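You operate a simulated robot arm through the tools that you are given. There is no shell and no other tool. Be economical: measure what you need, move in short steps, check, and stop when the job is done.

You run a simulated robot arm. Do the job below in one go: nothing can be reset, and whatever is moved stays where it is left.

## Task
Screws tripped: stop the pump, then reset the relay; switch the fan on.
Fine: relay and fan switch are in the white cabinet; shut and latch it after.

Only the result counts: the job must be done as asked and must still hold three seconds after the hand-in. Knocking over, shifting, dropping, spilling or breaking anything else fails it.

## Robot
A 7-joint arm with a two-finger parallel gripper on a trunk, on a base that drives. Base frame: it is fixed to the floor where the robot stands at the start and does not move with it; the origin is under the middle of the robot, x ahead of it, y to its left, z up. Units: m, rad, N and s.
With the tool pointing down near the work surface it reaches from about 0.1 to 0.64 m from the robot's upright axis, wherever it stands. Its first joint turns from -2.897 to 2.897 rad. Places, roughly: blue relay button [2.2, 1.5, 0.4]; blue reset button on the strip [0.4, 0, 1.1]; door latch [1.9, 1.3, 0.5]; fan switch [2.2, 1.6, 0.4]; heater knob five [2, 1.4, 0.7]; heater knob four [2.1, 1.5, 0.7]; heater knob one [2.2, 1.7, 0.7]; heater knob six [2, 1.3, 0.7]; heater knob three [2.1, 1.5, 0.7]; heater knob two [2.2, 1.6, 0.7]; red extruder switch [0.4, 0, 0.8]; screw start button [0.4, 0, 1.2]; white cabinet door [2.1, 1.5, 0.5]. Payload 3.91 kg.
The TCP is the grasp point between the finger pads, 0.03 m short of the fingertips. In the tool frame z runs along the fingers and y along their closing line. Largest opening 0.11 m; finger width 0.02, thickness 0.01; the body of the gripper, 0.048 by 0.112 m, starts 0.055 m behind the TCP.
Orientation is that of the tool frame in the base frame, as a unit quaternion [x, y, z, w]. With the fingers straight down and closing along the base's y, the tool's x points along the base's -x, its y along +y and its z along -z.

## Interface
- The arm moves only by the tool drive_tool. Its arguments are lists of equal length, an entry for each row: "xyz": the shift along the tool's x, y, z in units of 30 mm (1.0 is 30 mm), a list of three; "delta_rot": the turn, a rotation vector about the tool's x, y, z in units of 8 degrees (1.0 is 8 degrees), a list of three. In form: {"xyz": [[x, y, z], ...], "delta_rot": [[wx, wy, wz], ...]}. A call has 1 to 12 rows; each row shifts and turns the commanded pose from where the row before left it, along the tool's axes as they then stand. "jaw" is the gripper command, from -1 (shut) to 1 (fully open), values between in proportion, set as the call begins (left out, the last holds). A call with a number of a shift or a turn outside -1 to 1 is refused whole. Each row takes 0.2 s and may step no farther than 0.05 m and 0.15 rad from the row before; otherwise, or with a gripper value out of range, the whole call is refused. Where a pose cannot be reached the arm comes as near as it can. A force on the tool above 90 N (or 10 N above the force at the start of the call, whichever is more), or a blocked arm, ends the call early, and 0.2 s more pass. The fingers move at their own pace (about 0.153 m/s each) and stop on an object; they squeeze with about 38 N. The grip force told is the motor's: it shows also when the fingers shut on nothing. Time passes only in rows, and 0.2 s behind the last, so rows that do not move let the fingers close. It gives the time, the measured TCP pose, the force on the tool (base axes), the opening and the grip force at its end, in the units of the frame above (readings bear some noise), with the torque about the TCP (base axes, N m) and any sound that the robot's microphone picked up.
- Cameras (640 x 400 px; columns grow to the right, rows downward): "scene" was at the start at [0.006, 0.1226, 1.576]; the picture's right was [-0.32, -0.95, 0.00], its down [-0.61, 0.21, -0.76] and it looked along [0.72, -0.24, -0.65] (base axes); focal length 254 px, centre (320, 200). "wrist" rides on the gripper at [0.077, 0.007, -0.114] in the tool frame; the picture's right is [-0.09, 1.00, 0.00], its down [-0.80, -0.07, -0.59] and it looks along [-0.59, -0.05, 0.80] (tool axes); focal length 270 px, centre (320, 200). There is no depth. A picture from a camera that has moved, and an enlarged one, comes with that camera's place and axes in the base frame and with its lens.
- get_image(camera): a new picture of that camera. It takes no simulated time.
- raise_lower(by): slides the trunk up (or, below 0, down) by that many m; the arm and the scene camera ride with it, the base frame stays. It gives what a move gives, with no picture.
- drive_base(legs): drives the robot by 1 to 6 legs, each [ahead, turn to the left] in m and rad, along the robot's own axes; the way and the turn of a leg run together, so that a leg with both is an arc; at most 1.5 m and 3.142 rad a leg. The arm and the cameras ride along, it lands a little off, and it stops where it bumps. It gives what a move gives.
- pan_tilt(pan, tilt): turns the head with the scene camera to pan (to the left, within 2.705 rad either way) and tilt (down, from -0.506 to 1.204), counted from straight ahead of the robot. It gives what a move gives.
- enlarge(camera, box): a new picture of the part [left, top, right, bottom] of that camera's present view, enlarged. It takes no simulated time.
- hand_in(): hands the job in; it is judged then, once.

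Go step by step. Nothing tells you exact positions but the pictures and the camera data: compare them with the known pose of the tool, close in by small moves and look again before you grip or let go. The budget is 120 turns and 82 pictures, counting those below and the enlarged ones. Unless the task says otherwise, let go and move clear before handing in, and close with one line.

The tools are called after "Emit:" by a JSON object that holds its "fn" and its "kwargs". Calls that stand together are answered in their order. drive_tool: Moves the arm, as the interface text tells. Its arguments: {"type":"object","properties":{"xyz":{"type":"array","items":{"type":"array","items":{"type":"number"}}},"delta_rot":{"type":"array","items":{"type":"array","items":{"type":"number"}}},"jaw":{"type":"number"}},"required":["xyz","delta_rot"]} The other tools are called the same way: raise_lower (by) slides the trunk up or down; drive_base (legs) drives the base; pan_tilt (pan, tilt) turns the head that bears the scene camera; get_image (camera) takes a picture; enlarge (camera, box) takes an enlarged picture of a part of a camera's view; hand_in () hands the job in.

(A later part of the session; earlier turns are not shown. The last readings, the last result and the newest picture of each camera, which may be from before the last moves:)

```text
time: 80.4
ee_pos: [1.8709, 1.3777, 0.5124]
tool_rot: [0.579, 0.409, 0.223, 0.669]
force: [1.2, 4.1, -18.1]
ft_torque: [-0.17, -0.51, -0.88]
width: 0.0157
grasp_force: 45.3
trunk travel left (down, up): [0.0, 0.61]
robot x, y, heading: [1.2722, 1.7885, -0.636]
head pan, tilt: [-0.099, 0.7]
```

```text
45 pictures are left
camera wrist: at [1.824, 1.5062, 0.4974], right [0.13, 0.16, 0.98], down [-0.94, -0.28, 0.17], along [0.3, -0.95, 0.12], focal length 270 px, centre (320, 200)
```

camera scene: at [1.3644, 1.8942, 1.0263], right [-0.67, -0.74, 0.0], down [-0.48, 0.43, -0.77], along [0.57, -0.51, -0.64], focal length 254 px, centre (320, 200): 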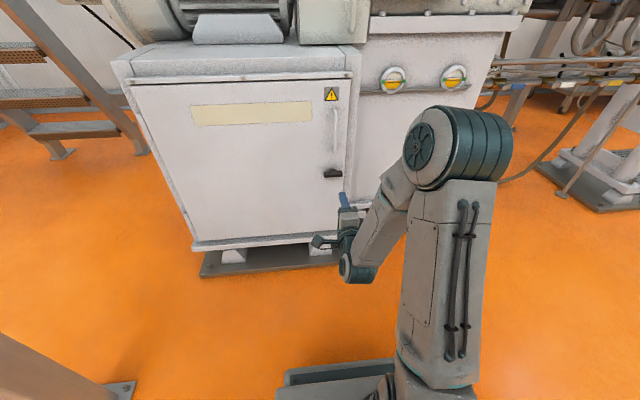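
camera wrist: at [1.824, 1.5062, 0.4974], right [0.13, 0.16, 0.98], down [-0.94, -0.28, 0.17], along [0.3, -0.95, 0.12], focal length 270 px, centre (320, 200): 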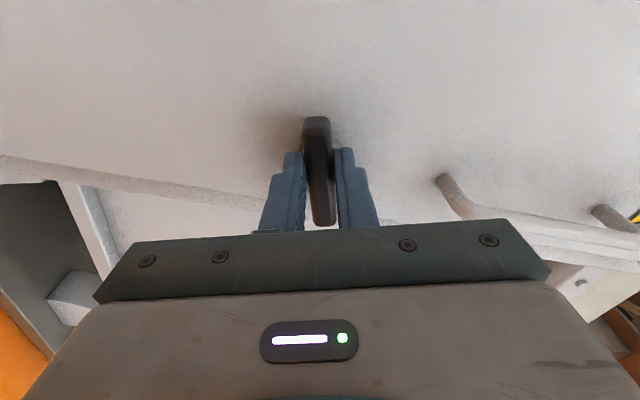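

It turns anticlockwise freely. I continue to 90°.

Emit:
{"fn": "drive_tool", "kwargs": {"xyz": [[0, -0.05, 0], [0, 0, 0], [0, 0, 0], [0, 0, 0], [0, 0, 0]], "delta_rot": [[0, 0, -0.9], [0, 0, -0.9], [0, 0, -0.9], [0, 0, -0.9], [0, 0, -0.9]]}}

Emit:
{"fn": "drive_tool", "kwargs": {"xyz": [[0, 0, 0], [0, 0, 0], [0, 0, 0], [0, 0, 0], [0, 0, 0]], "delta_rot": [[0, 0, -0.9], [0, 0, -0.9], [0, 0, -0.9], [0, 0, -0.9], [0, 0, -0.9]]}}

Emit:
{"fn": "get_image", "kwargs": {"camera": "wrist"}}

```text
time: 81.6
ee_pos: [1.8698, 1.3754, 0.5085]
tool_rot: [0.426, 0.569, 0.003, 0.703]
force: [-4.1, -3.8, -35.5]
ft_torque: [-0.05, -0.43, -0.02]
width: 0.016
grasp_force: 45.2
trunk travel left (down, up): [0.0, 0.61]
robot x, y, heading: [1.2697, 1.7834, -0.638]
head pan, tilt: [-0.099, 0.7]
```

```text
time: 82.8
ee_pos: [1.8674, 1.3716, 0.5104]
tool_rot: [0.232, 0.67, -0.218, 0.671]
force: [-22.6, -24.2, -27.3]
ft_torque: [0.22, 0.05, 0.12]
width: 0.0151
grasp_force: 45.2
trunk travel left (down, up): [0.0, 0.61]
robot x, y, heading: [1.2729, 1.7879, -0.646]
head pan, tilt: [-0.099, 0.7]
```

```text
44 pictures are left
camera wrist: at [1.7804, 1.4474, 0.4352], right [0.6, 0.79, 0.11], down [-0.52, 0.29, 0.8], along [0.61, -0.54, 0.59], focal length 270 px, centre (320, 200)
```

wrist: 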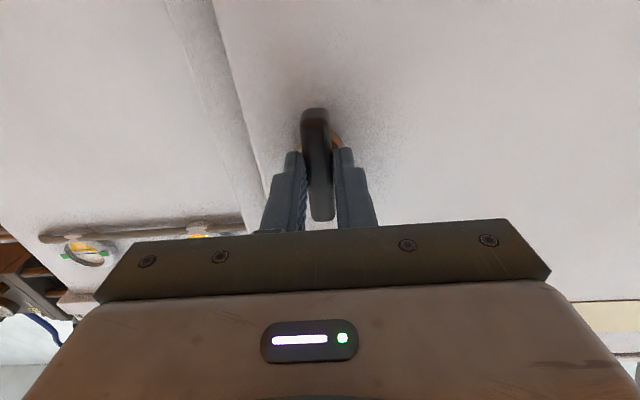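

The T-bar is vertical now. I ease the side load and try pulling the door by the bar a little.

Emit:
{"fn": "drive_tool", "kwargs": {"xyz": [[0.08, -0.1, 0], [0, 0, -0.3], [0, 0, -0.3], [0, 0, -0.3]], "delta_rot": [[0, 0, -0.1], [0, 0, 0], [0, 0, 0], [0, 0, 0]]}}

Emit:
{"fn": "get_image", "kwargs": {"camera": "scene"}}

```text
time: 83.8
ee_pos: [1.8465, 1.3877, 0.5112]
tool_rot: [0.224, 0.67, -0.22, 0.672]
force: [-13.6, -18.4, -12.3]
ft_torque: [-0.1, -0.15, -1.34]
width: 0.0164
grasp_force: 45.3
trunk travel left (down, up): [0.0, 0.61]
robot x, y, heading: [1.2675, 1.7881, -0.646]
head pan, tilt: [-0.099, 0.7]
```

```text
43 pictures are left
camera scene: at [1.365, 1.8921, 1.0264], right [-0.68, -0.74, 0.0], down [-0.47, 0.44, -0.76], along [0.56, -0.52, -0.65], focal length 254 px, centre (320, 200)
```

scene: 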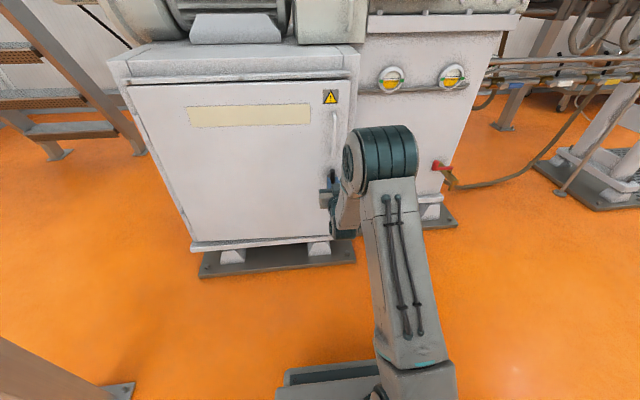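

The door came out about 2–3 cm. I keep pulling along its arc, yawing the tool with it.

Emit:
{"fn": "drive_tool", "kwargs": {"xyz": [[0, 0, -0.7], [0, 0, -0.7], [0, 0, -0.7], [0, 0, -0.7], [0, 0, -0.7], [0, 0, -0.7]], "delta_rot": [[0.3, 0, 0], [0.3, 0, 0], [0.3, 0, 0], [0.3, 0, 0], [0.3, 0, 0], [0.3, 0, 0]]}}

Emit:
{"fn": "get_image", "kwargs": {"camera": "scene"}}

```text
time: 85.2
ee_pos: [1.7645, 1.487, 0.513]
tool_rot: [0.295, 0.642, -0.289, 0.646]
force: [59.2, 39.5, -5.8]
ft_torque: [-0.71, -0.39, 0.75]
width: 0.0155
grasp_force: 45.8
trunk travel left (down, up): [0.0, 0.61]
robot x, y, heading: [1.2708, 1.7849, -0.617]
head pan, tilt: [-0.099, 0.7]
```

```text
42 pictures are left
camera scene: at [1.3656, 1.8972, 1.0259], right [-0.66, -0.75, 0.0], down [-0.49, 0.42, -0.76], along [0.57, -0.5, -0.65], focal length 254 px, centre (320, 200)
```

scene: 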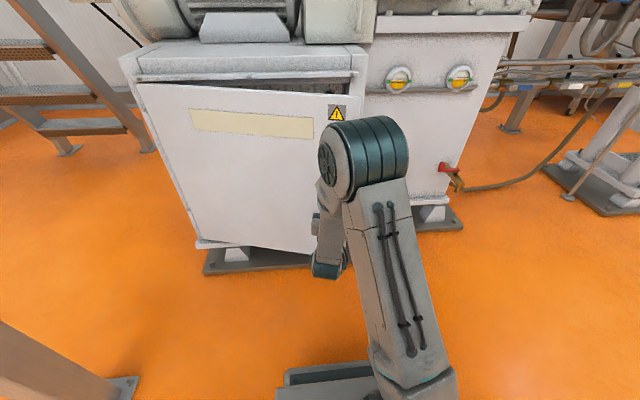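

The door is about 16° open. I release the bar and back the tool straight out, then check how the door stays.

Emit:
{"fn": "drive_tool", "kwargs": {"xyz": [[0, 0.15, 0], [0, 0, 0]], "delta_rot": [[0, 0, 0], [0, 0, 0]], "jaw": 0}}

Emit:
{"fn": "drive_tool", "kwargs": {"xyz": [[0, 0, -0.8], [0, 0, -0.8], [0, 0, -0.8], [0, 0, -0.8], [0, 0, -0.8]], "delta_rot": [[0, 0, 0], [0, 0, 0], [-0.6, 0, 0], [-0.6, 0, 0], [-0.6, 0, 0]]}}

Emit:
{"fn": "get_image", "kwargs": {"camera": "scene"}}

```text
time: 85.8
ee_pos: [1.7559, 1.4771, 0.5119]
tool_rot: [0.307, 0.638, -0.302, 0.638]
force: [-0.9, -0.1, -0.5]
ft_torque: [-0.03, -0.04, -0.01]
width: 0.055
grasp_force: 0.1
trunk travel left (down, up): [0.0, 0.61]
robot x, y, heading: [1.2696, 1.7869, -0.646]
head pan, tilt: [-0.099, 0.7]
```

```text
time: 87.0
ee_pos: [1.7503, 1.5475, 0.4972]
tool_rot: [0.223, 0.671, -0.219, 0.672]
force: [-0.2, 0.2, 0.3]
ft_torque: [0.0, -0.01, 0.01]
width: 0.0548
grasp_force: 0.1
out of reach, approached as far as the arm can: row 3, 4, 5
trunk travel left (down, up): [0.0, 0.61]
robot x, y, heading: [1.2728, 1.786, -0.632]
head pan, tilt: [-0.099, 0.7]
```

```text
41 pictures are left
camera scene: at [1.3643, 1.8942, 1.0263], right [-0.67, -0.74, 0.0], down [-0.48, 0.43, -0.76], along [0.57, -0.51, -0.64], focal length 254 px, centre (320, 200)
```

scene: 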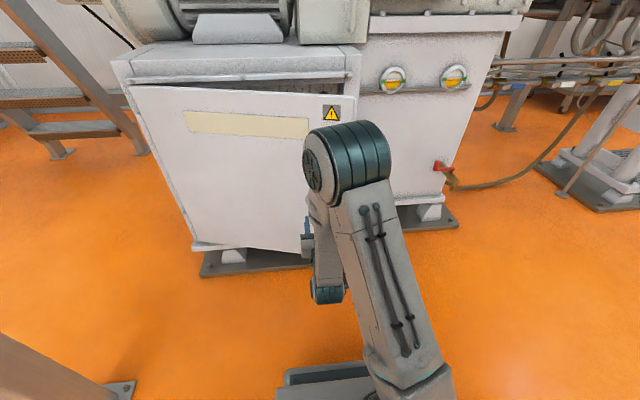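

The door stays ajar. I back off and drive around to the gap side, so I can push the door open from inside.

Emit:
{"fn": "drive_base", "kwargs": {"legs": [[-0.35, 0], [0, -1.09]]}}

Emit:
{"fn": "drive_tool", "kwargs": {"xyz": [[0, 0, 0], [0, 0, 0]], "delta_rot": [[0, 0, 0], [0, 0, 0]], "jaw": -1}}

Emit:
{"fn": "drive_base", "kwargs": {"legs": [[0.91, 0], [0, 2.02]]}}

Emit:
{"fn": "pan_tilt", "kwargs": {"pan": 0.1, "tilt": 0.5}}

Emit:
{"fn": "get_image", "kwargs": {"camera": "scene"}}

```text
time: 92.0
ee_pos: [0.999, 1.4609, 0.4981]
tool_rot: [0.538, 0.458, -0.536, 0.462]
force: [0.3, -0.1, 0.2]
ft_torque: [0.0, -0.01, 0.02]
width: 0.055
grasp_force: 0.2
trunk travel left (down, up): [0.0, 0.61]
robot x, y, heading: [0.9909, 1.9936, -1.727]
head pan, tilt: [-0.099, 0.7]
```

```text
time: 92.6
ee_pos: [0.9999, 1.4605, 0.4973]
tool_rot: [0.539, 0.458, -0.536, 0.462]
force: [0.0, 0.5, -0.1]
ft_torque: [-0.01, -0.01, -0.01]
width: 0.0
grasp_force: 37.6
trunk travel left (down, up): [0.0, 0.61]
robot x, y, heading: [0.9885, 1.9973, -1.728]
head pan, tilt: [-0.099, 0.7]
```

```text
time: 102.2
ee_pos: [1.3231, 1.338, 0.4978]
tool_rot: [-0.103, 0.7, 0.108, 0.699]
force: [-0.9, -0.9, -0.6]
ft_torque: [-0.02, -0.01, 0.01]
width: 0.0
grasp_force: 37.6
trunk travel left (down, up): [0.0, 0.61]
robot x, y, heading: [0.8497, 1.0899, 0.304]
head pan, tilt: [-0.099, 0.7]
```

```text
time: 103.0
ee_pos: [1.3208, 1.3379, 0.4969]
tool_rot: [-0.104, 0.699, 0.108, 0.699]
force: [0.1, -0.6, -0.3]
ft_torque: [0.0, -0.01, 0.02]
width: 0.0
grasp_force: 38.0
trunk travel left (down, up): [0.0, 0.61]
robot x, y, heading: [0.8409, 1.0948, 0.302]
head pan, tilt: [0.099, 0.499]
```

```text
40 pictures are left
camera scene: at [0.8145, 1.2489, 1.0439], right [0.39, -0.92, 0.0], down [-0.44, -0.19, -0.88], along [0.81, 0.34, -0.48], focal length 254 px, centre (320, 200)
```

scene: 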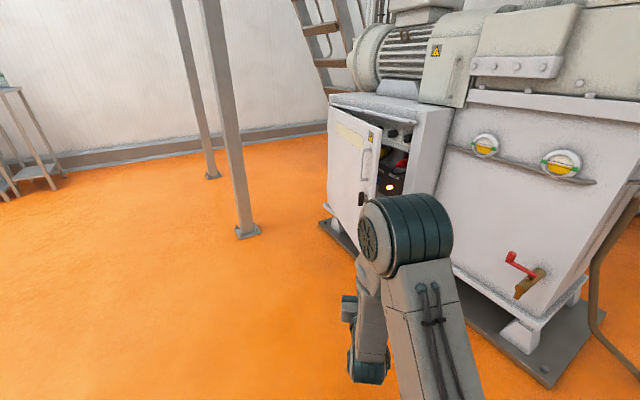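

The gap is clearly visible with the door edge at about (1.74, 1.42). I shift the tool right 0.11 m, drive ahead, and check before entering the gap.

Emit:
{"fn": "drive_tool", "kwargs": {"xyz": [[0, -0.75, 0], [0, -0.75, 0], [0, -0.75, 0], [0, -0.75, 0], [0, -0.75, 0]], "delta_rot": [[0, 0, 0], [0, 0, 0], [0, 0, 0], [0, 0, 0], [0, 0, 0]]}}

Emit:
{"fn": "drive_base", "kwargs": {"legs": [[0.35, 0]]}}

Emit:
{"fn": "pan_tilt", "kwargs": {"pan": 0.2, "tilt": 0.8}}

Emit:
{"fn": "get_image", "kwargs": {"camera": "scene"}}

Emit:
{"fn": "get_image", "kwargs": {"camera": "wrist"}}

```text
time: 104.2
ee_pos: [1.3683, 1.2371, 0.4936]
tool_rot: [-0.104, 0.699, 0.108, 0.699]
force: [-0.5, -0.2, 1.0]
ft_torque: [0.03, 0.0, 0.01]
width: 0.0002
grasp_force: 38.0
out of reach, approached as far as the arm can: row 1, 2, 3
trunk travel left (down, up): [0.0, 0.61]
robot x, y, heading: [0.8476, 1.094, 0.302]
head pan, tilt: [0.099, 0.499]
```

```text
time: 106.5
ee_pos: [1.7056, 1.3372, 0.4927]
tool_rot: [-0.101, 0.7, 0.107, 0.699]
force: [0.1, 0.1, -0.7]
ft_torque: [0.01, 0.01, 0.04]
width: 0.0001
grasp_force: 38.3
trunk travel left (down, up): [0.0, 0.61]
robot x, y, heading: [1.1821, 1.195, 0.294]
head pan, tilt: [0.099, 0.499]
```

```text
time: 107.2
ee_pos: [1.7058, 1.337, 0.494]
tool_rot: [-0.101, 0.7, 0.106, 0.699]
force: [0.3, -0.1, 0.2]
ft_torque: [-0.03, -0.01, -0.01]
width: 0.0
grasp_force: 38.0
trunk travel left (down, up): [0.0, 0.61]
robot x, y, heading: [1.181, 1.1981, 0.293]
head pan, tilt: [0.201, 0.799]
```

```text
39 pictures are left
camera scene: at [1.1391, 1.3556, 1.0181], right [0.47, -0.88, 0.0], down [-0.63, -0.34, -0.7], along [0.61, 0.33, -0.72], focal length 254 px, centre (320, 200)
```

scene: 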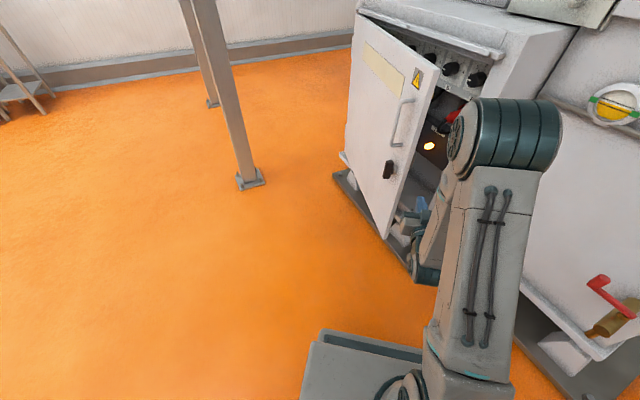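

```text
38 pictures are left
camera wrist: at [1.5936, 1.3112, 0.4166], right [-0.29, 0.95, 0.09], down [-0.55, -0.25, 0.8], along [0.79, 0.18, 0.59], focal length 270 px, centre (320, 200)
```

wrist: 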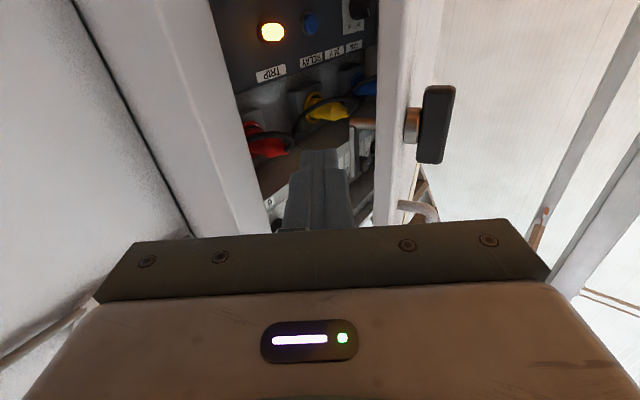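

The fingers are at the gap with clear sides. I go in 8 cm and then sweep left against the inside of the door.

Emit:
{"fn": "drive_tool", "kwargs": {"xyz": [[0, 0, 0.9], [0, 0, 0.9], [0, 0, 0.9], [0, 0.7, 0], [0, 0.7, 0], [0, 0.7, 0], [0, 0.7, 0], [0, 0.7, 0], [0, 0.7, 0], [0, 0.7, 0], [0, 0.7, 0]], "delta_rot": [[0, 0, 0], [0, 0, 0], [0, 0, 0], [0, 0, 0], [0, 0, 0], [0, 0, 0], [0, 0, 0], [0, 0, 0], [0, 0, 0], [0, 0, 0], [0, 0, 0]]}}

Emit:
{"fn": "get_image", "kwargs": {"camera": "scene"}}

```text
time: 108.7
ee_pos: [1.7607, 1.4094, 0.4923]
tool_rot: [-0.093, 0.703, 0.095, 0.699]
force: [-19.2, -15.2, 13.7]
ft_torque: [0.23, -0.02, 0.32]
width: 0.0002
grasp_force: 37.2
trunk travel left (down, up): [0.0, 0.61]
robot x, y, heading: [1.18, 1.1949, 0.285]
head pan, tilt: [0.201, 0.799]
stopped in row 7: the force on the tool passed its limit at 106 N (the readings are from after the stop); the commanded pose is now the measured one
```

```text
37 pictures are left
camera scene: at [1.1372, 1.3543, 1.0185], right [0.47, -0.88, 0.0], down [-0.63, -0.33, -0.7], along [0.62, 0.33, -0.72], focal length 254 px, centre (320, 200)
```

scene: 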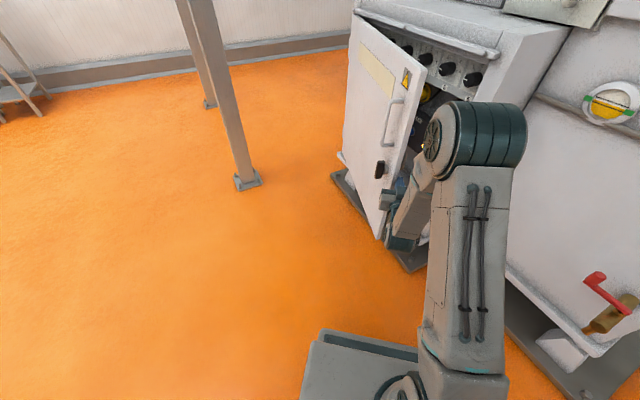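

The door moves but needs gentle speed. I sweep slower.

Emit:
{"fn": "drive_tool", "kwargs": {"xyz": [[0, 0.3, -0.05], [0, 0.3, -0.05], [0, 0.3, -0.05], [0, 0.3, -0.05], [0, 0.3, -0.05], [0, 0.3, -0.05], [0, 0.3, -0.05], [0, 0.3, -0.05], [0, 0.3, -0.05], [0, 0.3, -0.05], [0, 0.3, -0.05], [0, 0.3, -0.05]], "delta_rot": [[0, 0, 0], [0, 0, 0], [0, 0, 0], [0, 0, 0], [0, 0, 0], [0, 0, 0], [0, 0, 0], [0, 0, 0], [0, 0, 0], [0, 0, 0], [0, 0, 0], [0, 0, 0]]}}

Emit:
{"fn": "get_image", "kwargs": {"camera": "scene"}}

Emit:
{"fn": "get_image", "kwargs": {"camera": "wrist"}}

```text
time: 109.4
ee_pos: [1.7504, 1.424, 0.4925]
tool_rot: [-0.093, 0.704, 0.094, 0.698]
force: [-24.9, -17.3, 18.8]
ft_torque: [0.36, -0.07, 0.39]
width: 0.0001
grasp_force: 37.3
trunk travel left (down, up): [0.0, 0.61]
robot x, y, heading: [1.1803, 1.1967, 0.282]
head pan, tilt: [0.201, 0.799]
stopped in row 3: the force on the tool passed its limit at 94 N (the readings are from after the stop); the commanded pose is now the measured one
```

```text
36 pictures are left
camera scene: at [1.1361, 1.3539, 1.0181], right [0.46, -0.89, 0.0], down [-0.63, -0.33, -0.7], along [0.62, 0.32, -0.72], focal length 254 px, centre (320, 200)
```

scene: 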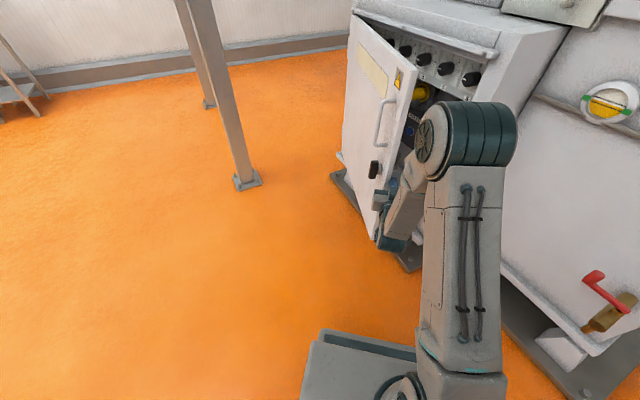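

```text
35 pictures are left
camera wrist: at [1.6372, 1.401, 0.4161], right [-0.26, 0.96, 0.09], down [-0.55, -0.22, 0.81], along [0.79, 0.16, 0.59], focal length 270 px, centre (320, 200)
```

wrist: 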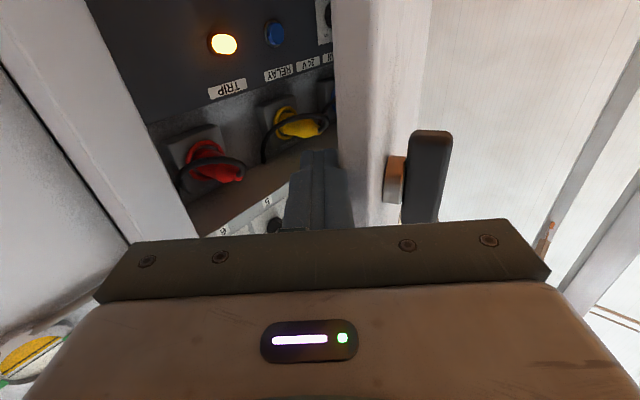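

The gripper body is touching the door edge instead of the fingertip. I back off slightly, yaw the tool left so the tip leads, then push the inner face.

Emit:
{"fn": "drive_tool", "kwargs": {"xyz": [[0, -0.4, -0.5], [0, -0.3, -0.5], [0, 0, 0], [0, 0, 0], [0, 0, 0], [0, 0, 0.7], [0, 0, 0.7], [0, 0.3, 0.17], [0, 0.3, 0.17], [0, 0.3, 0.17], [0, 0.3, 0.17], [0, 0.3, 0.17]], "delta_rot": [[0, 0, 0], [0, 0, 0], [-1, 0, 0], [-1, 0, 0], [-1, 0, 0], [0, 0, 0], [0, 0, 0], [0, 0, 0], [0, 0, 0], [0, 0, 0], [0, 0, 0], [0, 0, 0]]}}

Emit:
{"fn": "get_image", "kwargs": {"camera": "wrist"}}

```text
time: 112.0
ee_pos: [1.7517, 1.4777, 0.4885]
tool_rot: [-0.238, 0.671, 0.24, 0.66]
force: [0.4, 0.5, -0.7]
ft_torque: [0.01, 0.02, 0.02]
width: 0.0001
grasp_force: 38.0
trunk travel left (down, up): [0.0, 0.61]
robot x, y, heading: [1.1808, 1.1943, 0.284]
head pan, tilt: [0.201, 0.799]
```

```text
34 pictures are left
camera wrist: at [1.6575, 1.4093, 0.4137], right [-0.63, 0.77, 0.1], down [-0.4, -0.43, 0.81], along [0.66, 0.47, 0.58], focal length 270 px, centre (320, 200)
```

wrist: 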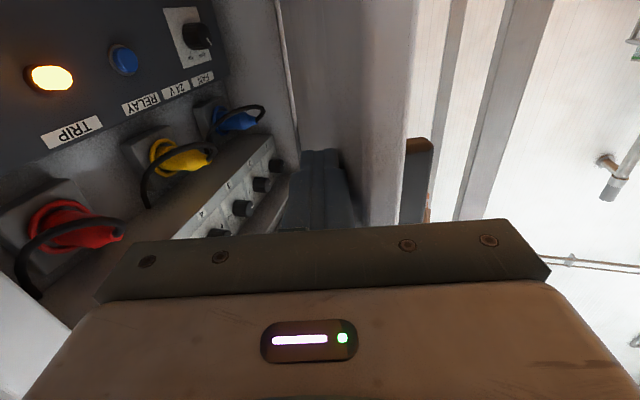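

The tip is now inside the door with the tool clear of the edge. I continue pushing left-forward gently.

Emit:
{"fn": "drive_tool", "kwargs": {"xyz": [[0, 0.4, 0.15], [0, 0.4, 0.15], [0, 0.4, 0.15], [0, 0.4, 0.15], [0, 0.4, 0.15], [0, 0.4, 0.15], [0, 0.4, 0.15], [0, 0.4, 0.15], [0, 0.4, 0.15], [0, 0.4, 0.15], [0, 0.4, 0.15], [0, 0.4, 0.15]], "delta_rot": [[0, 0, 0], [0, 0, 0], [0, 0, 0], [0, 0, 0], [0, 0, 0], [0, 0, 0], [0, 0, 0], [0, 0, 0], [0, 0, 0], [0, 0, 0], [0, 0, 0], [0, 0, 0]]}}

Emit:
{"fn": "get_image", "kwargs": {"camera": "scene"}}

```text
time: 114.6
ee_pos: [1.7017, 1.6219, 0.4899]
tool_rot: [-0.239, 0.67, 0.24, 0.661]
force: [-0.2, 0.9, 0.2]
ft_torque: [0.02, 0.0, 0.0]
width: 0.0
grasp_force: 38.0
trunk travel left (down, up): [0.0, 0.61]
robot x, y, heading: [1.1811, 1.1984, 0.284]
head pan, tilt: [0.201, 0.799]
```

```text
33 pictures are left
camera scene: at [1.1384, 1.3552, 1.018], right [0.47, -0.89, 0.0], down [-0.63, -0.33, -0.7], along [0.62, 0.32, -0.72], focal length 254 px, centre (320, 200)
```

scene: 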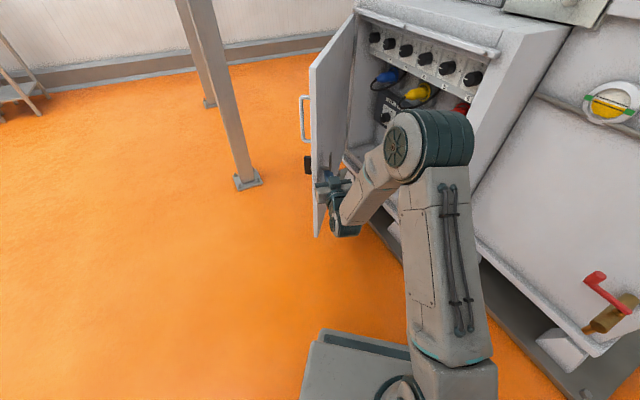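

The door is past half open. I use a short base arc to push it on.

Emit:
{"fn": "drive_base", "kwargs": {"legs": [[0.1, 0.3]]}}

Emit:
{"fn": "drive_tool", "kwargs": {"xyz": [[0, 0, 0.4], [0, 0, 0.4], [0, 0, 0.4], [0, 0, 0.4], [0, 0, 0.4]], "delta_rot": [[0, 0, 0], [0, 0, 0], [0, 0, 0], [0, 0, 0], [0, 0, 0]]}}

Emit:
{"fn": "get_image", "kwargs": {"camera": "scene"}}

```text
time: 116.0
ee_pos: [1.6432, 1.798, 0.4886]
tool_rot: [-0.335, 0.628, 0.335, 0.618]
force: [0.9, 0.2, -0.2]
ft_torque: [0.01, -0.01, -0.01]
width: 0.0001
grasp_force: 38.5
trunk travel left (down, up): [0.0, 0.61]
robot x, y, heading: [1.2704, 1.2343, 0.585]
head pan, tilt: [0.201, 0.799]
```

```text
time: 117.2
ee_pos: [1.6761, 1.849, 0.4886]
tool_rot: [-0.334, 0.628, 0.334, 0.618]
force: [-0.5, -0.1, 0.8]
ft_torque: [0.05, -0.01, 0.03]
width: 0.0
grasp_force: 37.5
trunk travel left (down, up): [0.0, 0.61]
robot x, y, heading: [1.2681, 1.2362, 0.584]
head pan, tilt: [0.201, 0.799]
```

```text
32 pictures are left
camera scene: at [1.183, 1.3765, 1.018], right [0.7, -0.71, 0.0], down [-0.51, -0.51, -0.7], along [0.49, 0.49, -0.72], focal length 254 px, centre (320, 200)
```

scene: 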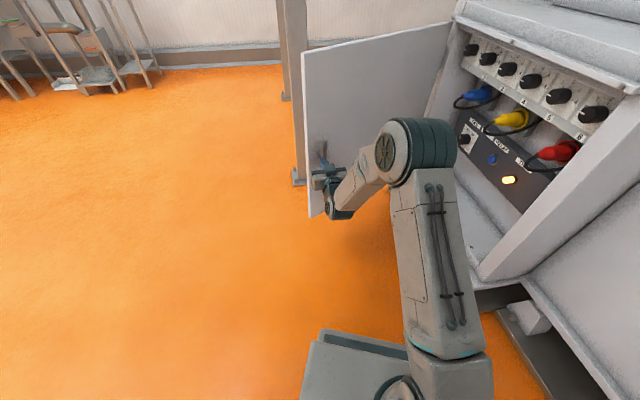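

The door is about 66° open. One more gentle arc to bring it to around 85–90°.

Emit:
{"fn": "drive_base", "kwargs": {"legs": [[0.2, 0.15]]}}

Emit:
{"fn": "get_image", "kwargs": {"camera": "scene"}}

```text
time: 118.8
ee_pos: [1.7405, 2.0233, 0.488]
tool_rot: [-0.38, 0.602, 0.38, 0.591]
force: [0.2, 0.5, 0.0]
ft_torque: [0.02, -0.01, 0.0]
width: 0.0001
grasp_force: 37.4
trunk travel left (down, up): [0.0, 0.61]
robot x, y, heading: [1.4302, 1.3571, 0.732]
head pan, tilt: [0.201, 0.799]
```

```text
31 pictures are left
camera scene: at [1.3225, 1.4841, 1.018], right [0.8, -0.6, 0.0], down [-0.43, -0.58, -0.7], along [0.42, 0.56, -0.72], focal length 254 px, centre (320, 200)
```

scene: 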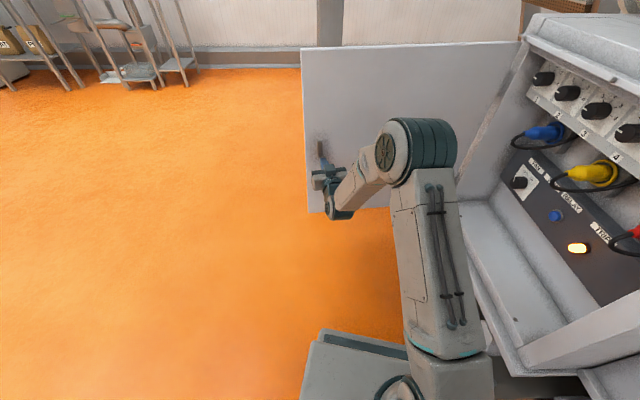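

The door is at about 90°. I enlarge the interior to locate the relay button and the fan switch.

Emit:
{"fn": "enlarge", "kwargs": {"camera": "scene", "box": [490, 130, 640, 270]}}

```text
2.86 times, centred on (565, 200) of scene
camera zoom: at [1.3225, 1.4841, 1.018], right [0.8, -0.6, 0.0], down [-0.43, -0.58, -0.7], along [0.42, 0.56, -0.72], focal length 726 px, centre (-380, 200)
```

zoom: 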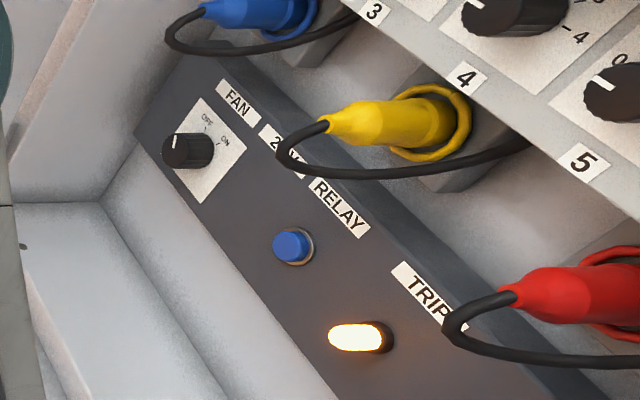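

I back the robot away, tuck the arm, and drive around to stand in front of the open cabinet.

Emit:
{"fn": "drive_base", "kwargs": {"legs": [[-0.35, 0]]}}

Emit:
{"fn": "drive_tool", "kwargs": {"xyz": [[0, -0.6, -0.75], [0, -0.6, -0.75], [0, -0.6, -0.75], [0, -0.6, -0.75], [0, -0.6, -0.75], [0, -0.6, -0.75], [0, -0.6, -0.75], [0, -0.6, -0.75], [0, -0.6, -0.75], [0, -0.6, -0.75], [0, -0.6, -0.75], [0, -0.6, -0.75]], "delta_rot": [[0, 0, 0], [0, 0, 0], [0, 0, 0], [0, 0, 0], [0, 0, 0], [0, 0, 0], [0, 0, 0], [0, 0, 0], [0, 0, 0], [0, 0, 0], [0, 0, 0], [0, 0, 0]]}}

Emit:
{"fn": "drive_tool", "kwargs": {"xyz": [[0, 0, 0], [0, 0, 0], [0, 0, 0]], "delta_rot": [[0.95, 0, 0], [0.95, 0, 0], [0.95, 0, 0]]}}

Emit:
{"fn": "drive_base", "kwargs": {"legs": [[0, 0.93], [1.11, 0], [0, -2.3]]}}

Emit:
{"fn": "pan_tilt", "kwargs": {"pan": -0.1, "tilt": 0.6}}

Emit:
{"fn": "get_image", "kwargs": {"camera": "scene"}}

```text
time: 121.1
ee_pos: [1.4797, 1.7899, 0.4879]
tool_rot: [-0.381, 0.601, 0.38, 0.592]
force: [-0.1, -0.7, -0.1]
ft_torque: [0.01, 0.0, 0.05]
width: 0.0
grasp_force: 37.7
trunk travel left (down, up): [0.0, 0.61]
robot x, y, heading: [1.1702, 1.1241, 0.734]
head pan, tilt: [0.201, 0.799]
```

```text
time: 123.7
ee_pos: [1.5609, 1.4546, 0.4915]
tool_rot: [-0.38, 0.601, 0.38, 0.591]
force: [-0.2, -1.1, 0.1]
ft_torque: [0.04, -0.01, 0.01]
width: 0.0
grasp_force: 37.5
trunk travel left (down, up): [0.0, 0.61]
robot x, y, heading: [1.1698, 1.1236, 0.731]
head pan, tilt: [0.201, 0.799]
```

```text
time: 124.5
ee_pos: [1.585, 1.4678, 0.4849]
tool_rot: [-0.255, 0.664, 0.253, 0.655]
force: [-0.7, -0.3, 0.5]
ft_torque: [0.0, -0.02, -0.03]
width: 0.0
grasp_force: 37.7
out of reach, approached as far as the arm can: row 1, 2, 3
trunk travel left (down, up): [0.0, 0.61]
robot x, y, heading: [1.1684, 1.1235, 0.731]
head pan, tilt: [0.201, 0.799]
```

```text
time: 138.0
ee_pos: [1.493, 1.8915, 0.4837]
tool_rot: [0.22, 0.677, -0.216, 0.668]
force: [-0.4, 0.0, -0.3]
ft_torque: [0.0, 0.01, -0.02]
width: 0.0
grasp_force: 38.1
trunk travel left (down, up): [0.0, 0.61]
robot x, y, heading: [1.0733, 2.2292, -0.635]
head pan, tilt: [0.201, 0.799]
```

```text
time: 138.8
ee_pos: [1.4925, 1.8922, 0.483]
tool_rot: [0.221, 0.677, -0.216, 0.668]
force: [-0.3, 0.8, -0.5]
ft_torque: [0.03, 0.0, 0.01]
width: 0.0
grasp_force: 37.8
trunk travel left (down, up): [0.0, 0.61]
robot x, y, heading: [1.0744, 2.2283, -0.634]
head pan, tilt: [-0.099, 0.6]
```

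```text
29 pictures are left
camera scene: at [1.1673, 2.3352, 1.0349], right [-0.67, -0.74, 0.0], down [-0.42, 0.38, -0.82], along [0.61, -0.55, -0.57], focal length 254 px, centre (320, 200)
```

scene: 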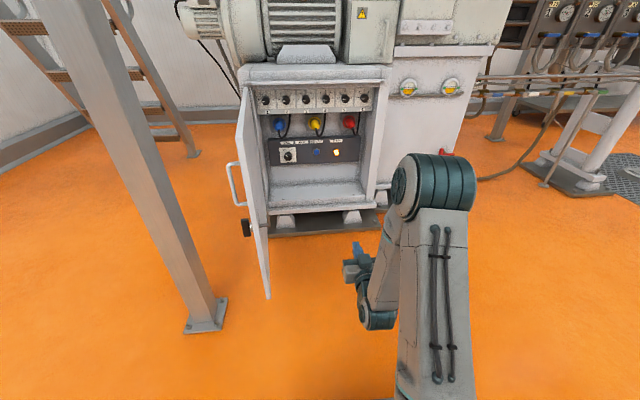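

Emit:
{"fn": "enlarge", "kwargs": {"camera": "scene", "box": [240, 70, 400, 190]}}

```text
3.33 times, centred on (320, 130) of scene
camera zoom: at [1.1673, 2.3352, 1.0349], right [-0.67, -0.74, 0.0], down [-0.42, 0.38, -0.82], along [0.61, -0.55, -0.57], focal length 847 px, centre (320, 433)
```

zoom: 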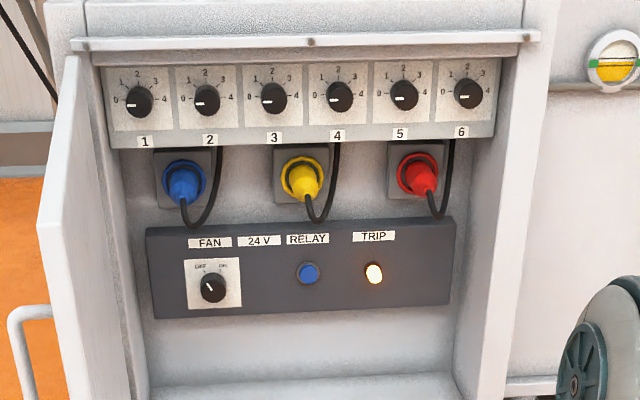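

Clear view: FAN rotary switch (mark toward OFF) at about (2.25, 1.60, 0.44), blue RELAY button at about (2.166, 1.463, 0.452), TRIP lamp lit. I drive in, staying a bit right of the open door.

Emit:
{"fn": "drive_base", "kwargs": {"legs": [[0, -0.12], [0.64, 0], [0, 0.12]]}}

Emit:
{"fn": "pan_tilt", "kwargs": {"pan": 0.0, "tilt": 0.8}}

Emit:
{"fn": "get_image", "kwargs": {"camera": "scene"}}

Emit:
{"fn": "get_image", "kwargs": {"camera": "wrist"}}

```text
time: 143.5
ee_pos: [1.9587, 1.455, 0.4846]
tool_rot: [0.221, 0.677, -0.217, 0.668]
force: [-0.4, -0.5, -0.2]
ft_torque: [-0.01, -0.01, -0.07]
width: 0.0
grasp_force: 38.5
trunk travel left (down, up): [0.0, 0.61]
robot x, y, heading: [1.5422, 1.7909, -0.633]
head pan, tilt: [-0.099, 0.6]
```

```text
time: 144.2
ee_pos: [1.9587, 1.4546, 0.4844]
tool_rot: [0.22, 0.677, -0.216, 0.668]
force: [0.5, -0.2, -0.4]
ft_torque: [-0.03, 0.04, 0.03]
width: 0.0002
grasp_force: 37.5
trunk travel left (down, up): [0.0, 0.61]
robot x, y, heading: [1.5361, 1.7917, -0.634]
head pan, tilt: [0.0, 0.799]
```

```text
27 pictures are left
camera scene: at [1.6324, 1.9094, 1.0181], right [-0.59, -0.81, 0.0], down [-0.58, 0.42, -0.7], along [0.56, -0.41, -0.72], focal length 254 px, centre (320, 200)
```

scene: 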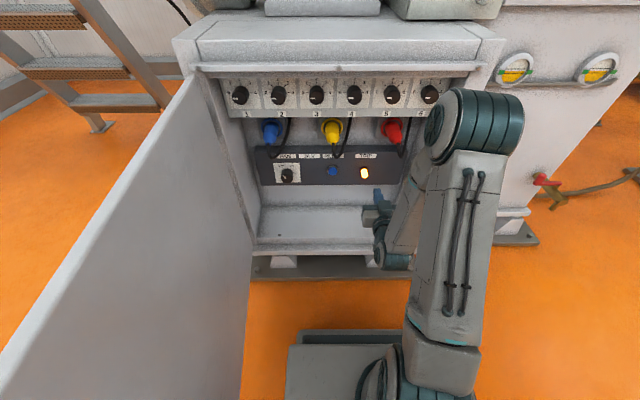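

```text
26 pictures are left
camera wrist: at [1.8696, 1.5276, 0.4082], right [0.59, 0.81, 0.09], down [-0.51, 0.28, 0.81], along [0.63, -0.52, 0.58], focal length 270 px, centre (320, 200)
```

wrist: 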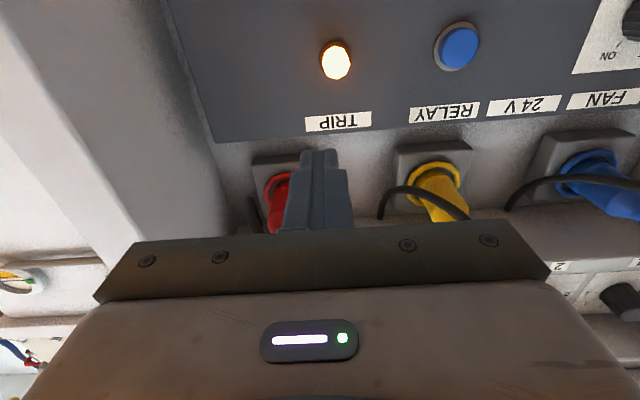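

Relay position is consistent at (2.163, 1.4635, 0.450). I line the closed fingertips up with it.

Emit:
{"fn": "drive_tool", "kwargs": {"xyz": [[0.23, 0.86, 0], [0.23, 0.86, 0], [0.23, 0.86, 0], [0.23, 0.86, 0], [0.23, 0.86, 0], [0, 0, 0.8], [0, 0, 0.8], [0, 0, 0.8]], "delta_rot": [[0, 0, 0], [0, 0, 0], [0, 0, 0], [0, 0, 0], [0, 0, 0], [0, 0, 0], [0, 0, 0], [0, 0, 0]]}}

Emit:
{"fn": "get_image", "kwargs": {"camera": "wrist"}}

```text
time: 146.0
ee_pos: [2.0919, 1.5156, 0.448]
tool_rot: [0.22, 0.678, -0.215, 0.668]
force: [0.9, 1.0, -0.7]
ft_torque: [-0.03, 0.01, 0.0]
width: 0.0001
grasp_force: 37.8
trunk travel left (down, up): [0.0, 0.61]
robot x, y, heading: [1.5397, 1.7894, -0.637]
head pan, tilt: [0.0, 0.799]
```

```text
25 pictures are left
camera wrist: at [2.0026, 1.5895, 0.3727], right [0.59, 0.81, 0.09], down [-0.51, 0.28, 0.81], along [0.63, -0.52, 0.58], focal length 270 px, centre (320, 200)
```

wrist: 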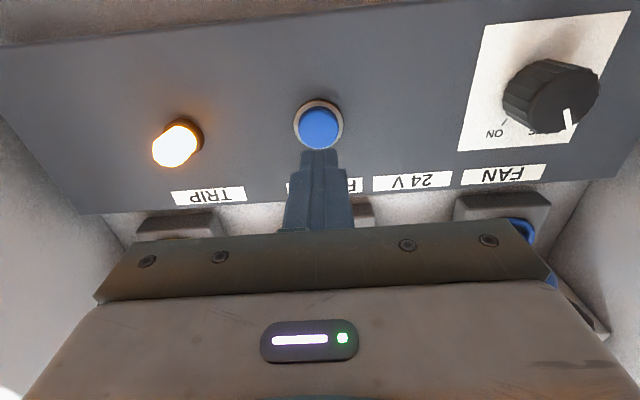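

Aligned. I press the relay button in small steps.

Emit:
{"fn": "drive_tool", "kwargs": {"xyz": [[-0.1, 0, 0.6], [0, 0, 0.6], [0, 0, 0.4], [0, 0, 0.25], [0, 0, 0.2], [0, 0, 0.15]], "delta_rot": [[0, 0, 0], [0, 0, 0], [0, 0, 0], [0, 0, 0], [0, 0, 0], [0, 0, 0]]}}

Emit:
{"fn": "get_image", "kwargs": {"camera": "wrist"}}

```text
time: 147.4
ee_pos: [2.1439, 1.4785, 0.4504]
tool_rot: [0.221, 0.678, -0.217, 0.667]
force: [-32.2, 16.8, 2.3]
ft_torque: [-0.1, -0.19, -0.15]
width: 0.0
grasp_force: 37.6
trunk travel left (down, up): [0.0, 0.61]
robot x, y, heading: [1.5376, 1.7919, -0.63]
head pan, tilt: [0.0, 0.799]
heard: click
```

```text
24 pictures are left
camera wrist: at [2.0548, 1.5522, 0.3752], right [0.59, 0.8, 0.09], down [-0.51, 0.28, 0.81], along [0.63, -0.52, 0.58], focal length 270 px, centre (320, 200)
```

wrist: 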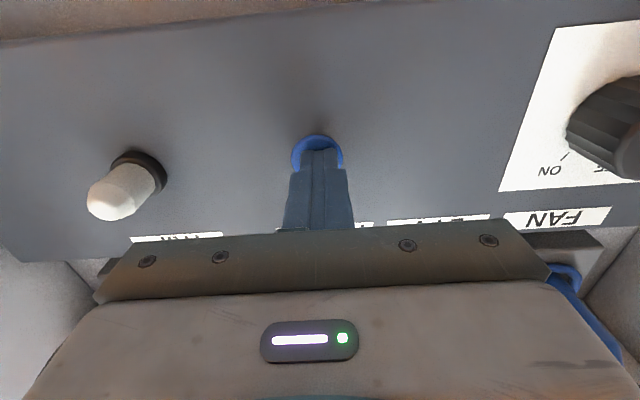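

TRIP lamp went out with a click: relay reset. I back off, open the jaw and line up with the fan knob.

Emit:
{"fn": "drive_tool", "kwargs": {"xyz": [[0, 0, -0.9], [0, 0, -0.9], [0, 0, -0.8], [0.05, 0.9, 0], [0.05, 0.9, 0], [0.05, 0.9, 0], [0.05, 0.9, 0], [0.05, 0.9, 0], [0.05, 0.85, 0]], "delta_rot": [[0, 0, 0], [0, 0, 0], [0, 0, 0], [0, 0, 0], [0, 0, 0], [0, 0, 0], [0, 0, 0], [0, 0, 0], [0, 0, 0]], "jaw": 0.27}}

Emit:
{"fn": "get_image", "kwargs": {"camera": "wrist"}}

Emit:
{"fn": "get_image", "kwargs": {"camera": "scene"}}

```text
time: 149.4
ee_pos: [2.177, 1.6543, 0.4419]
tool_rot: [0.219, 0.677, -0.216, 0.668]
force: [0.2, -0.3, 1.3]
ft_torque: [-0.01, 0.03, 0.02]
width: 0.07
grasp_force: 0.0
trunk travel left (down, up): [0.0, 0.61]
robot x, y, heading: [1.5349, 1.7904, -0.635]
head pan, tilt: [0.0, 0.799]
```

```text
23 pictures are left
camera wrist: at [2.088, 1.7269, 0.3675], right [0.59, 0.81, 0.09], down [-0.51, 0.28, 0.81], along [0.63, -0.52, 0.58], focal length 270 px, centre (320, 200)
```

wrist: 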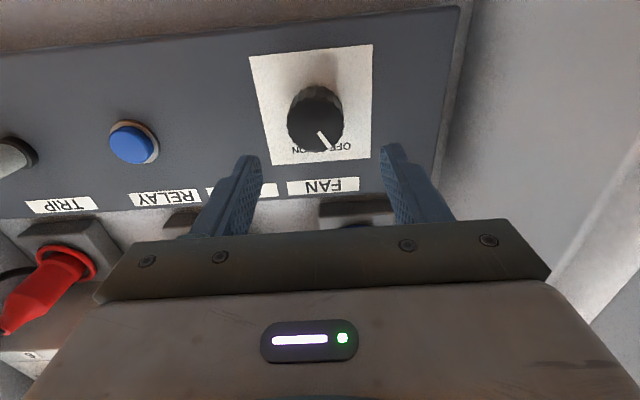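

```text
22 pictures are left
camera scene: at [1.6324, 1.9095, 1.018], right [-0.59, -0.81, 0.0], down [-0.58, 0.42, -0.7], along [0.56, -0.41, -0.72], focal length 254 px, centre (320, 200)
```

scene: 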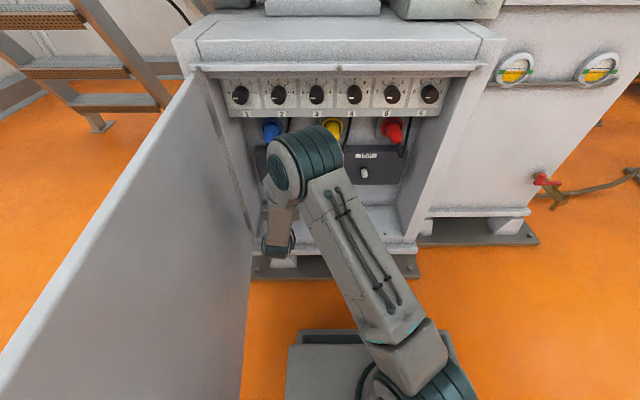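

Knob is centred between the fingers. I advance 6 cm and check.

Emit:
{"fn": "drive_tool", "kwargs": {"xyz": [[0, 0, 0.7], [0, 0, 0.7], [0, 0, 0.6]], "delta_rot": [[0, 0, 0], [0, 0, 0], [0, 0, 0]]}}

Emit:
{"fn": "get_image", "kwargs": {"camera": "wrist"}}

```text
time: 150.2
ee_pos: [2.2259, 1.6183, 0.4425]
tool_rot: [0.22, 0.677, -0.216, 0.668]
force: [0.2, -1.0, 0.6]
ft_torque: [-0.02, -0.01, -0.03]
width: 0.0697
grasp_force: 0.0
trunk travel left (down, up): [0.0, 0.61]
robot x, y, heading: [1.5354, 1.7931, -0.637]
head pan, tilt: [0.0, 0.799]
```

```text
21 pictures are left
camera wrist: at [2.1368, 1.6907, 0.3664], right [0.59, 0.8, 0.09], down [-0.51, 0.29, 0.81], along [0.63, -0.52, 0.58], focal length 270 px, centre (320, 200)
```

wrist: 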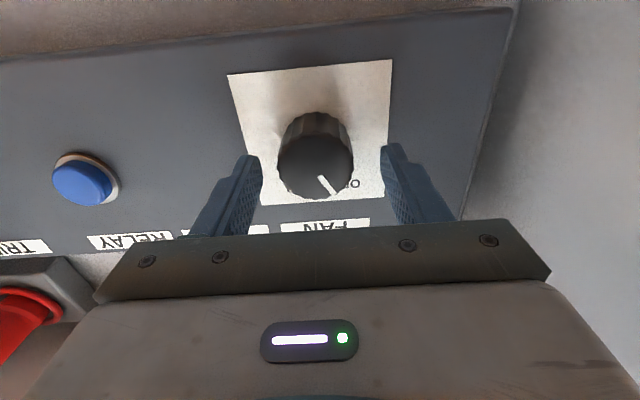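

Emit:
{"fn": "drive_tool", "kwargs": {"xyz": [[0, 0, 0.4]], "delta_rot": [[0, 0, 0]]}}

Emit:
{"fn": "drive_tool", "kwargs": {"xyz": [[0, 0, 0], [0, 0, 0], [0, 0, 0]], "delta_rot": [[0, 0, 0], [0, 0, 0], [0, 0, 0]], "jaw": -1}}

Emit:
{"fn": "drive_tool", "kwargs": {"xyz": [[0, 0, 0], [0, 0, 0], [0, 0, 0], [0, 0, 0]], "delta_rot": [[0, 0, 0.8], [0, 0, 0.8], [0, 0, 0.8], [0, 0, 0.8]]}}

Emit:
{"fn": "get_image", "kwargs": {"camera": "wrist"}}

```text
time: 150.6
ee_pos: [2.2363, 1.6115, 0.4431]
tool_rot: [0.22, 0.677, -0.217, 0.668]
force: [0.3, 0.1, 0.3]
ft_torque: [0.02, -0.02, -0.03]
width: 0.0698
grasp_force: 0.0
trunk travel left (down, up): [0.0, 0.61]
robot x, y, heading: [1.5399, 1.7933, -0.636]
head pan, tilt: [0.0, 0.799]
```

```text
time: 151.4
ee_pos: [2.2337, 1.6083, 0.4415]
tool_rot: [0.222, 0.676, -0.219, 0.667]
force: [-14.5, -13.2, -0.8]
ft_torque: [-0.04, 0.01, 1.09]
width: 0.0412
grasp_force: 44.4
trunk travel left (down, up): [0.0, 0.61]
robot x, y, heading: [1.5367, 1.7873, -0.635]
head pan, tilt: [0.0, 0.799]
```

```text
time: 152.4
ee_pos: [2.2328, 1.6081, 0.4404]
tool_rot: [0.367, 0.611, -0.065, 0.698]
force: [-20.6, -28.1, -5.4]
ft_torque: [0.03, 0.3, 1.28]
width: 0.0416
grasp_force: 45.0
trunk travel left (down, up): [0.0, 0.61]
robot x, y, heading: [1.5402, 1.7917, -0.644]
head pan, tilt: [0.0, 0.799]
```

```text
20 pictures are left
camera wrist: at [2.1643, 1.7077, 0.3762], right [0.52, 0.69, 0.51], down [-0.71, 0.01, 0.7], along [0.47, -0.73, 0.5], focal length 270 px, centre (320, 200)
```

wrist: 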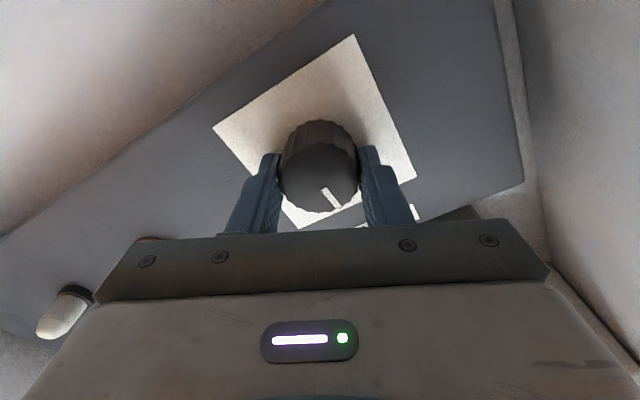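

The knob turns with the fingers. I continue clockwise.

Emit:
{"fn": "drive_tool", "kwargs": {"xyz": [[0, -0.1, 0], [0, 0, 0], [0, 0, 0]], "delta_rot": [[0, 0, 0.8], [0, 0, 0.8], [0, 0, 0.8]]}}

Emit:
{"fn": "drive_tool", "kwargs": {"xyz": [[0, 0, 0], [0, 0, 0]], "delta_rot": [[0, 0, 0.8], [0, 0, 0.8]]}}

Emit:
{"fn": "get_image", "kwargs": {"camera": "wrist"}}

```text
time: 153.2
ee_pos: [2.233, 1.6062, 0.4396]
tool_rot: [0.463, 0.541, 0.054, 0.7]
force: [-16.2, -25.4, -7.4]
ft_torque: [-0.28, -0.17, 1.08]
width: 0.0419
grasp_force: 44.9
trunk travel left (down, up): [0.0, 0.61]
robot x, y, heading: [1.5381, 1.7898, -0.64]
head pan, tilt: [0.0, 0.799]
```

```text
time: 153.8
ee_pos: [2.233, 1.6066, 0.4396]
tool_rot: [0.52, 0.487, 0.132, 0.689]
force: [-14.1, -26.9, -9.3]
ft_torque: [-0.37, -0.4, 0.8]
width: 0.0416
grasp_force: 44.7
trunk travel left (down, up): [0.0, 0.61]
robot x, y, heading: [1.5383, 1.7867, -0.645]
head pan, tilt: [0.0, 0.799]
```

```text
19 pictures are left
camera wrist: at [2.1811, 1.7299, 0.4059], right [0.28, 0.36, 0.89], down [-0.9, -0.23, 0.38], along [0.34, -0.9, 0.26], focal length 270 px, centre (320, 200)
```

wrist: 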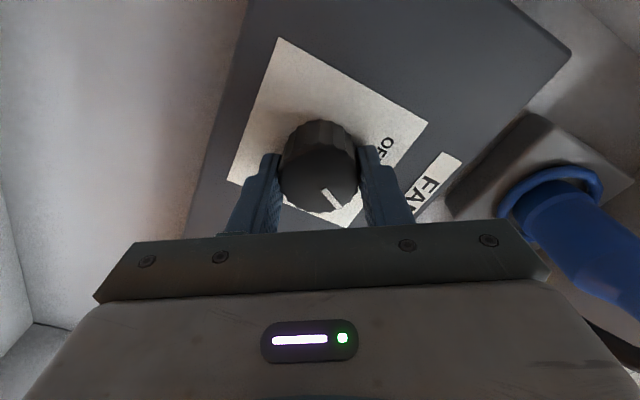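

No stop reached yet; I turn a bit further, watching the torque.

Emit:
{"fn": "drive_tool", "kwargs": {"xyz": [[0, 0, 0], [0, 0, 0]], "delta_rot": [[0, 0, 0.7], [0, 0, 0.7]]}}

Emit:
{"fn": "enlarge", "kwargs": {"camera": "wrist", "box": [200, 20, 480, 240]}}

```text
time: 154.4
ee_pos: [2.2348, 1.6076, 0.4383]
tool_rot: [0.566, 0.435, 0.197, 0.672]
force: [-1.3, -23.3, -15.5]
ft_torque: [-1.22, 0.05, 0.46]
width: 0.0419
grasp_force: 45.1
trunk travel left (down, up): [0.0, 0.61]
robot x, y, heading: [1.5355, 1.7926, -0.642]
head pan, tilt: [0.0, 0.799]
```

```text
1.82 times, centred on (340, 130) of wrist
camera zoom: at [2.185, 1.7357, 0.4187], right [0.18, 0.21, 0.96], down [-0.93, -0.28, 0.23], along [0.32, -0.94, 0.15], focal length 491 px, centre (284, 327)
```

zoom: 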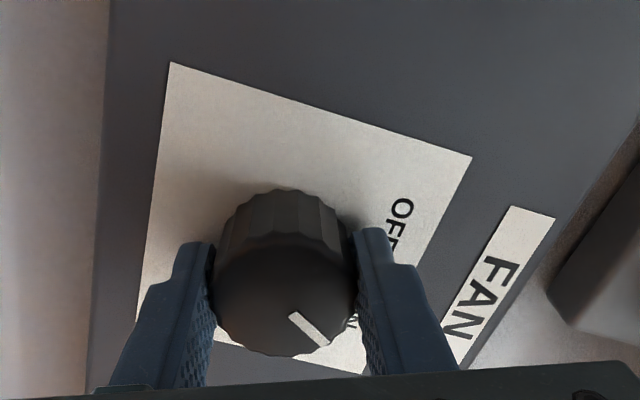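

Torque is rising and the mark has reached ON. I release, back off and check.

Emit:
{"fn": "drive_tool", "kwargs": {"xyz": [[0, 0, 0], [0, 0, 0]], "delta_rot": [[0, 0, 0], [0, 0, 0]], "jaw": 0.27}}

Emit:
{"fn": "drive_tool", "kwargs": {"xyz": [[0, 0, -0.8], [0, 0, -0.8], [0, 0, -0.8]], "delta_rot": [[0, 0, 0], [0, 0, 0], [0, 0, 0]]}}

Emit:
{"fn": "enlarge", "kwargs": {"camera": "wrist", "box": [180, 20, 460, 220]}}

```text
time: 155.0
ee_pos: [2.2341, 1.6076, 0.4411]
tool_rot: [0.564, 0.434, 0.199, 0.674]
force: [0.8, 0.4, 0.8]
ft_torque: [-0.02, -0.01, 0.0]
width: 0.07
grasp_force: 0.1
trunk travel left (down, up): [0.0, 0.61]
robot x, y, heading: [1.5337, 1.7902, -0.637]
head pan, tilt: [0.0, 0.799]
```

```text
time: 155.8
ee_pos: [2.1755, 1.6503, 0.4402]
tool_rot: [0.564, 0.434, 0.199, 0.674]
force: [1.3, -0.3, 0.7]
ft_torque: [-0.03, -0.01, -0.01]
width: 0.0699
grasp_force: 0.1
trunk travel left (down, up): [0.0, 0.61]
robot x, y, heading: [1.5401, 1.7883, -0.632]
head pan, tilt: [0.0, 0.799]
```

```text
2.00 times, centred on (320, 120) of wrist
camera zoom: at [2.126, 1.7781, 0.4212], right [0.17, 0.22, 0.96], down [-0.93, -0.28, 0.23], along [0.32, -0.94, 0.15], focal length 541 px, centre (320, 360)
```

zoom: 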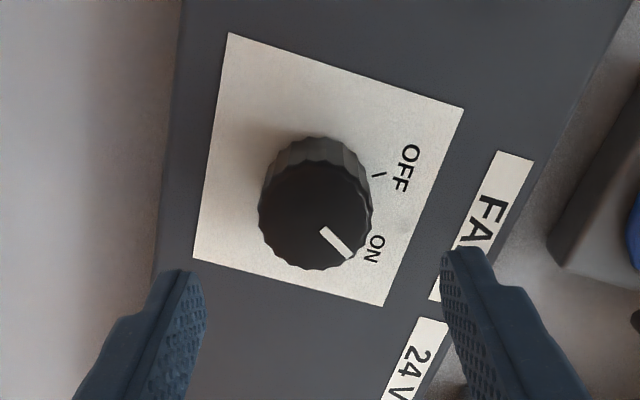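

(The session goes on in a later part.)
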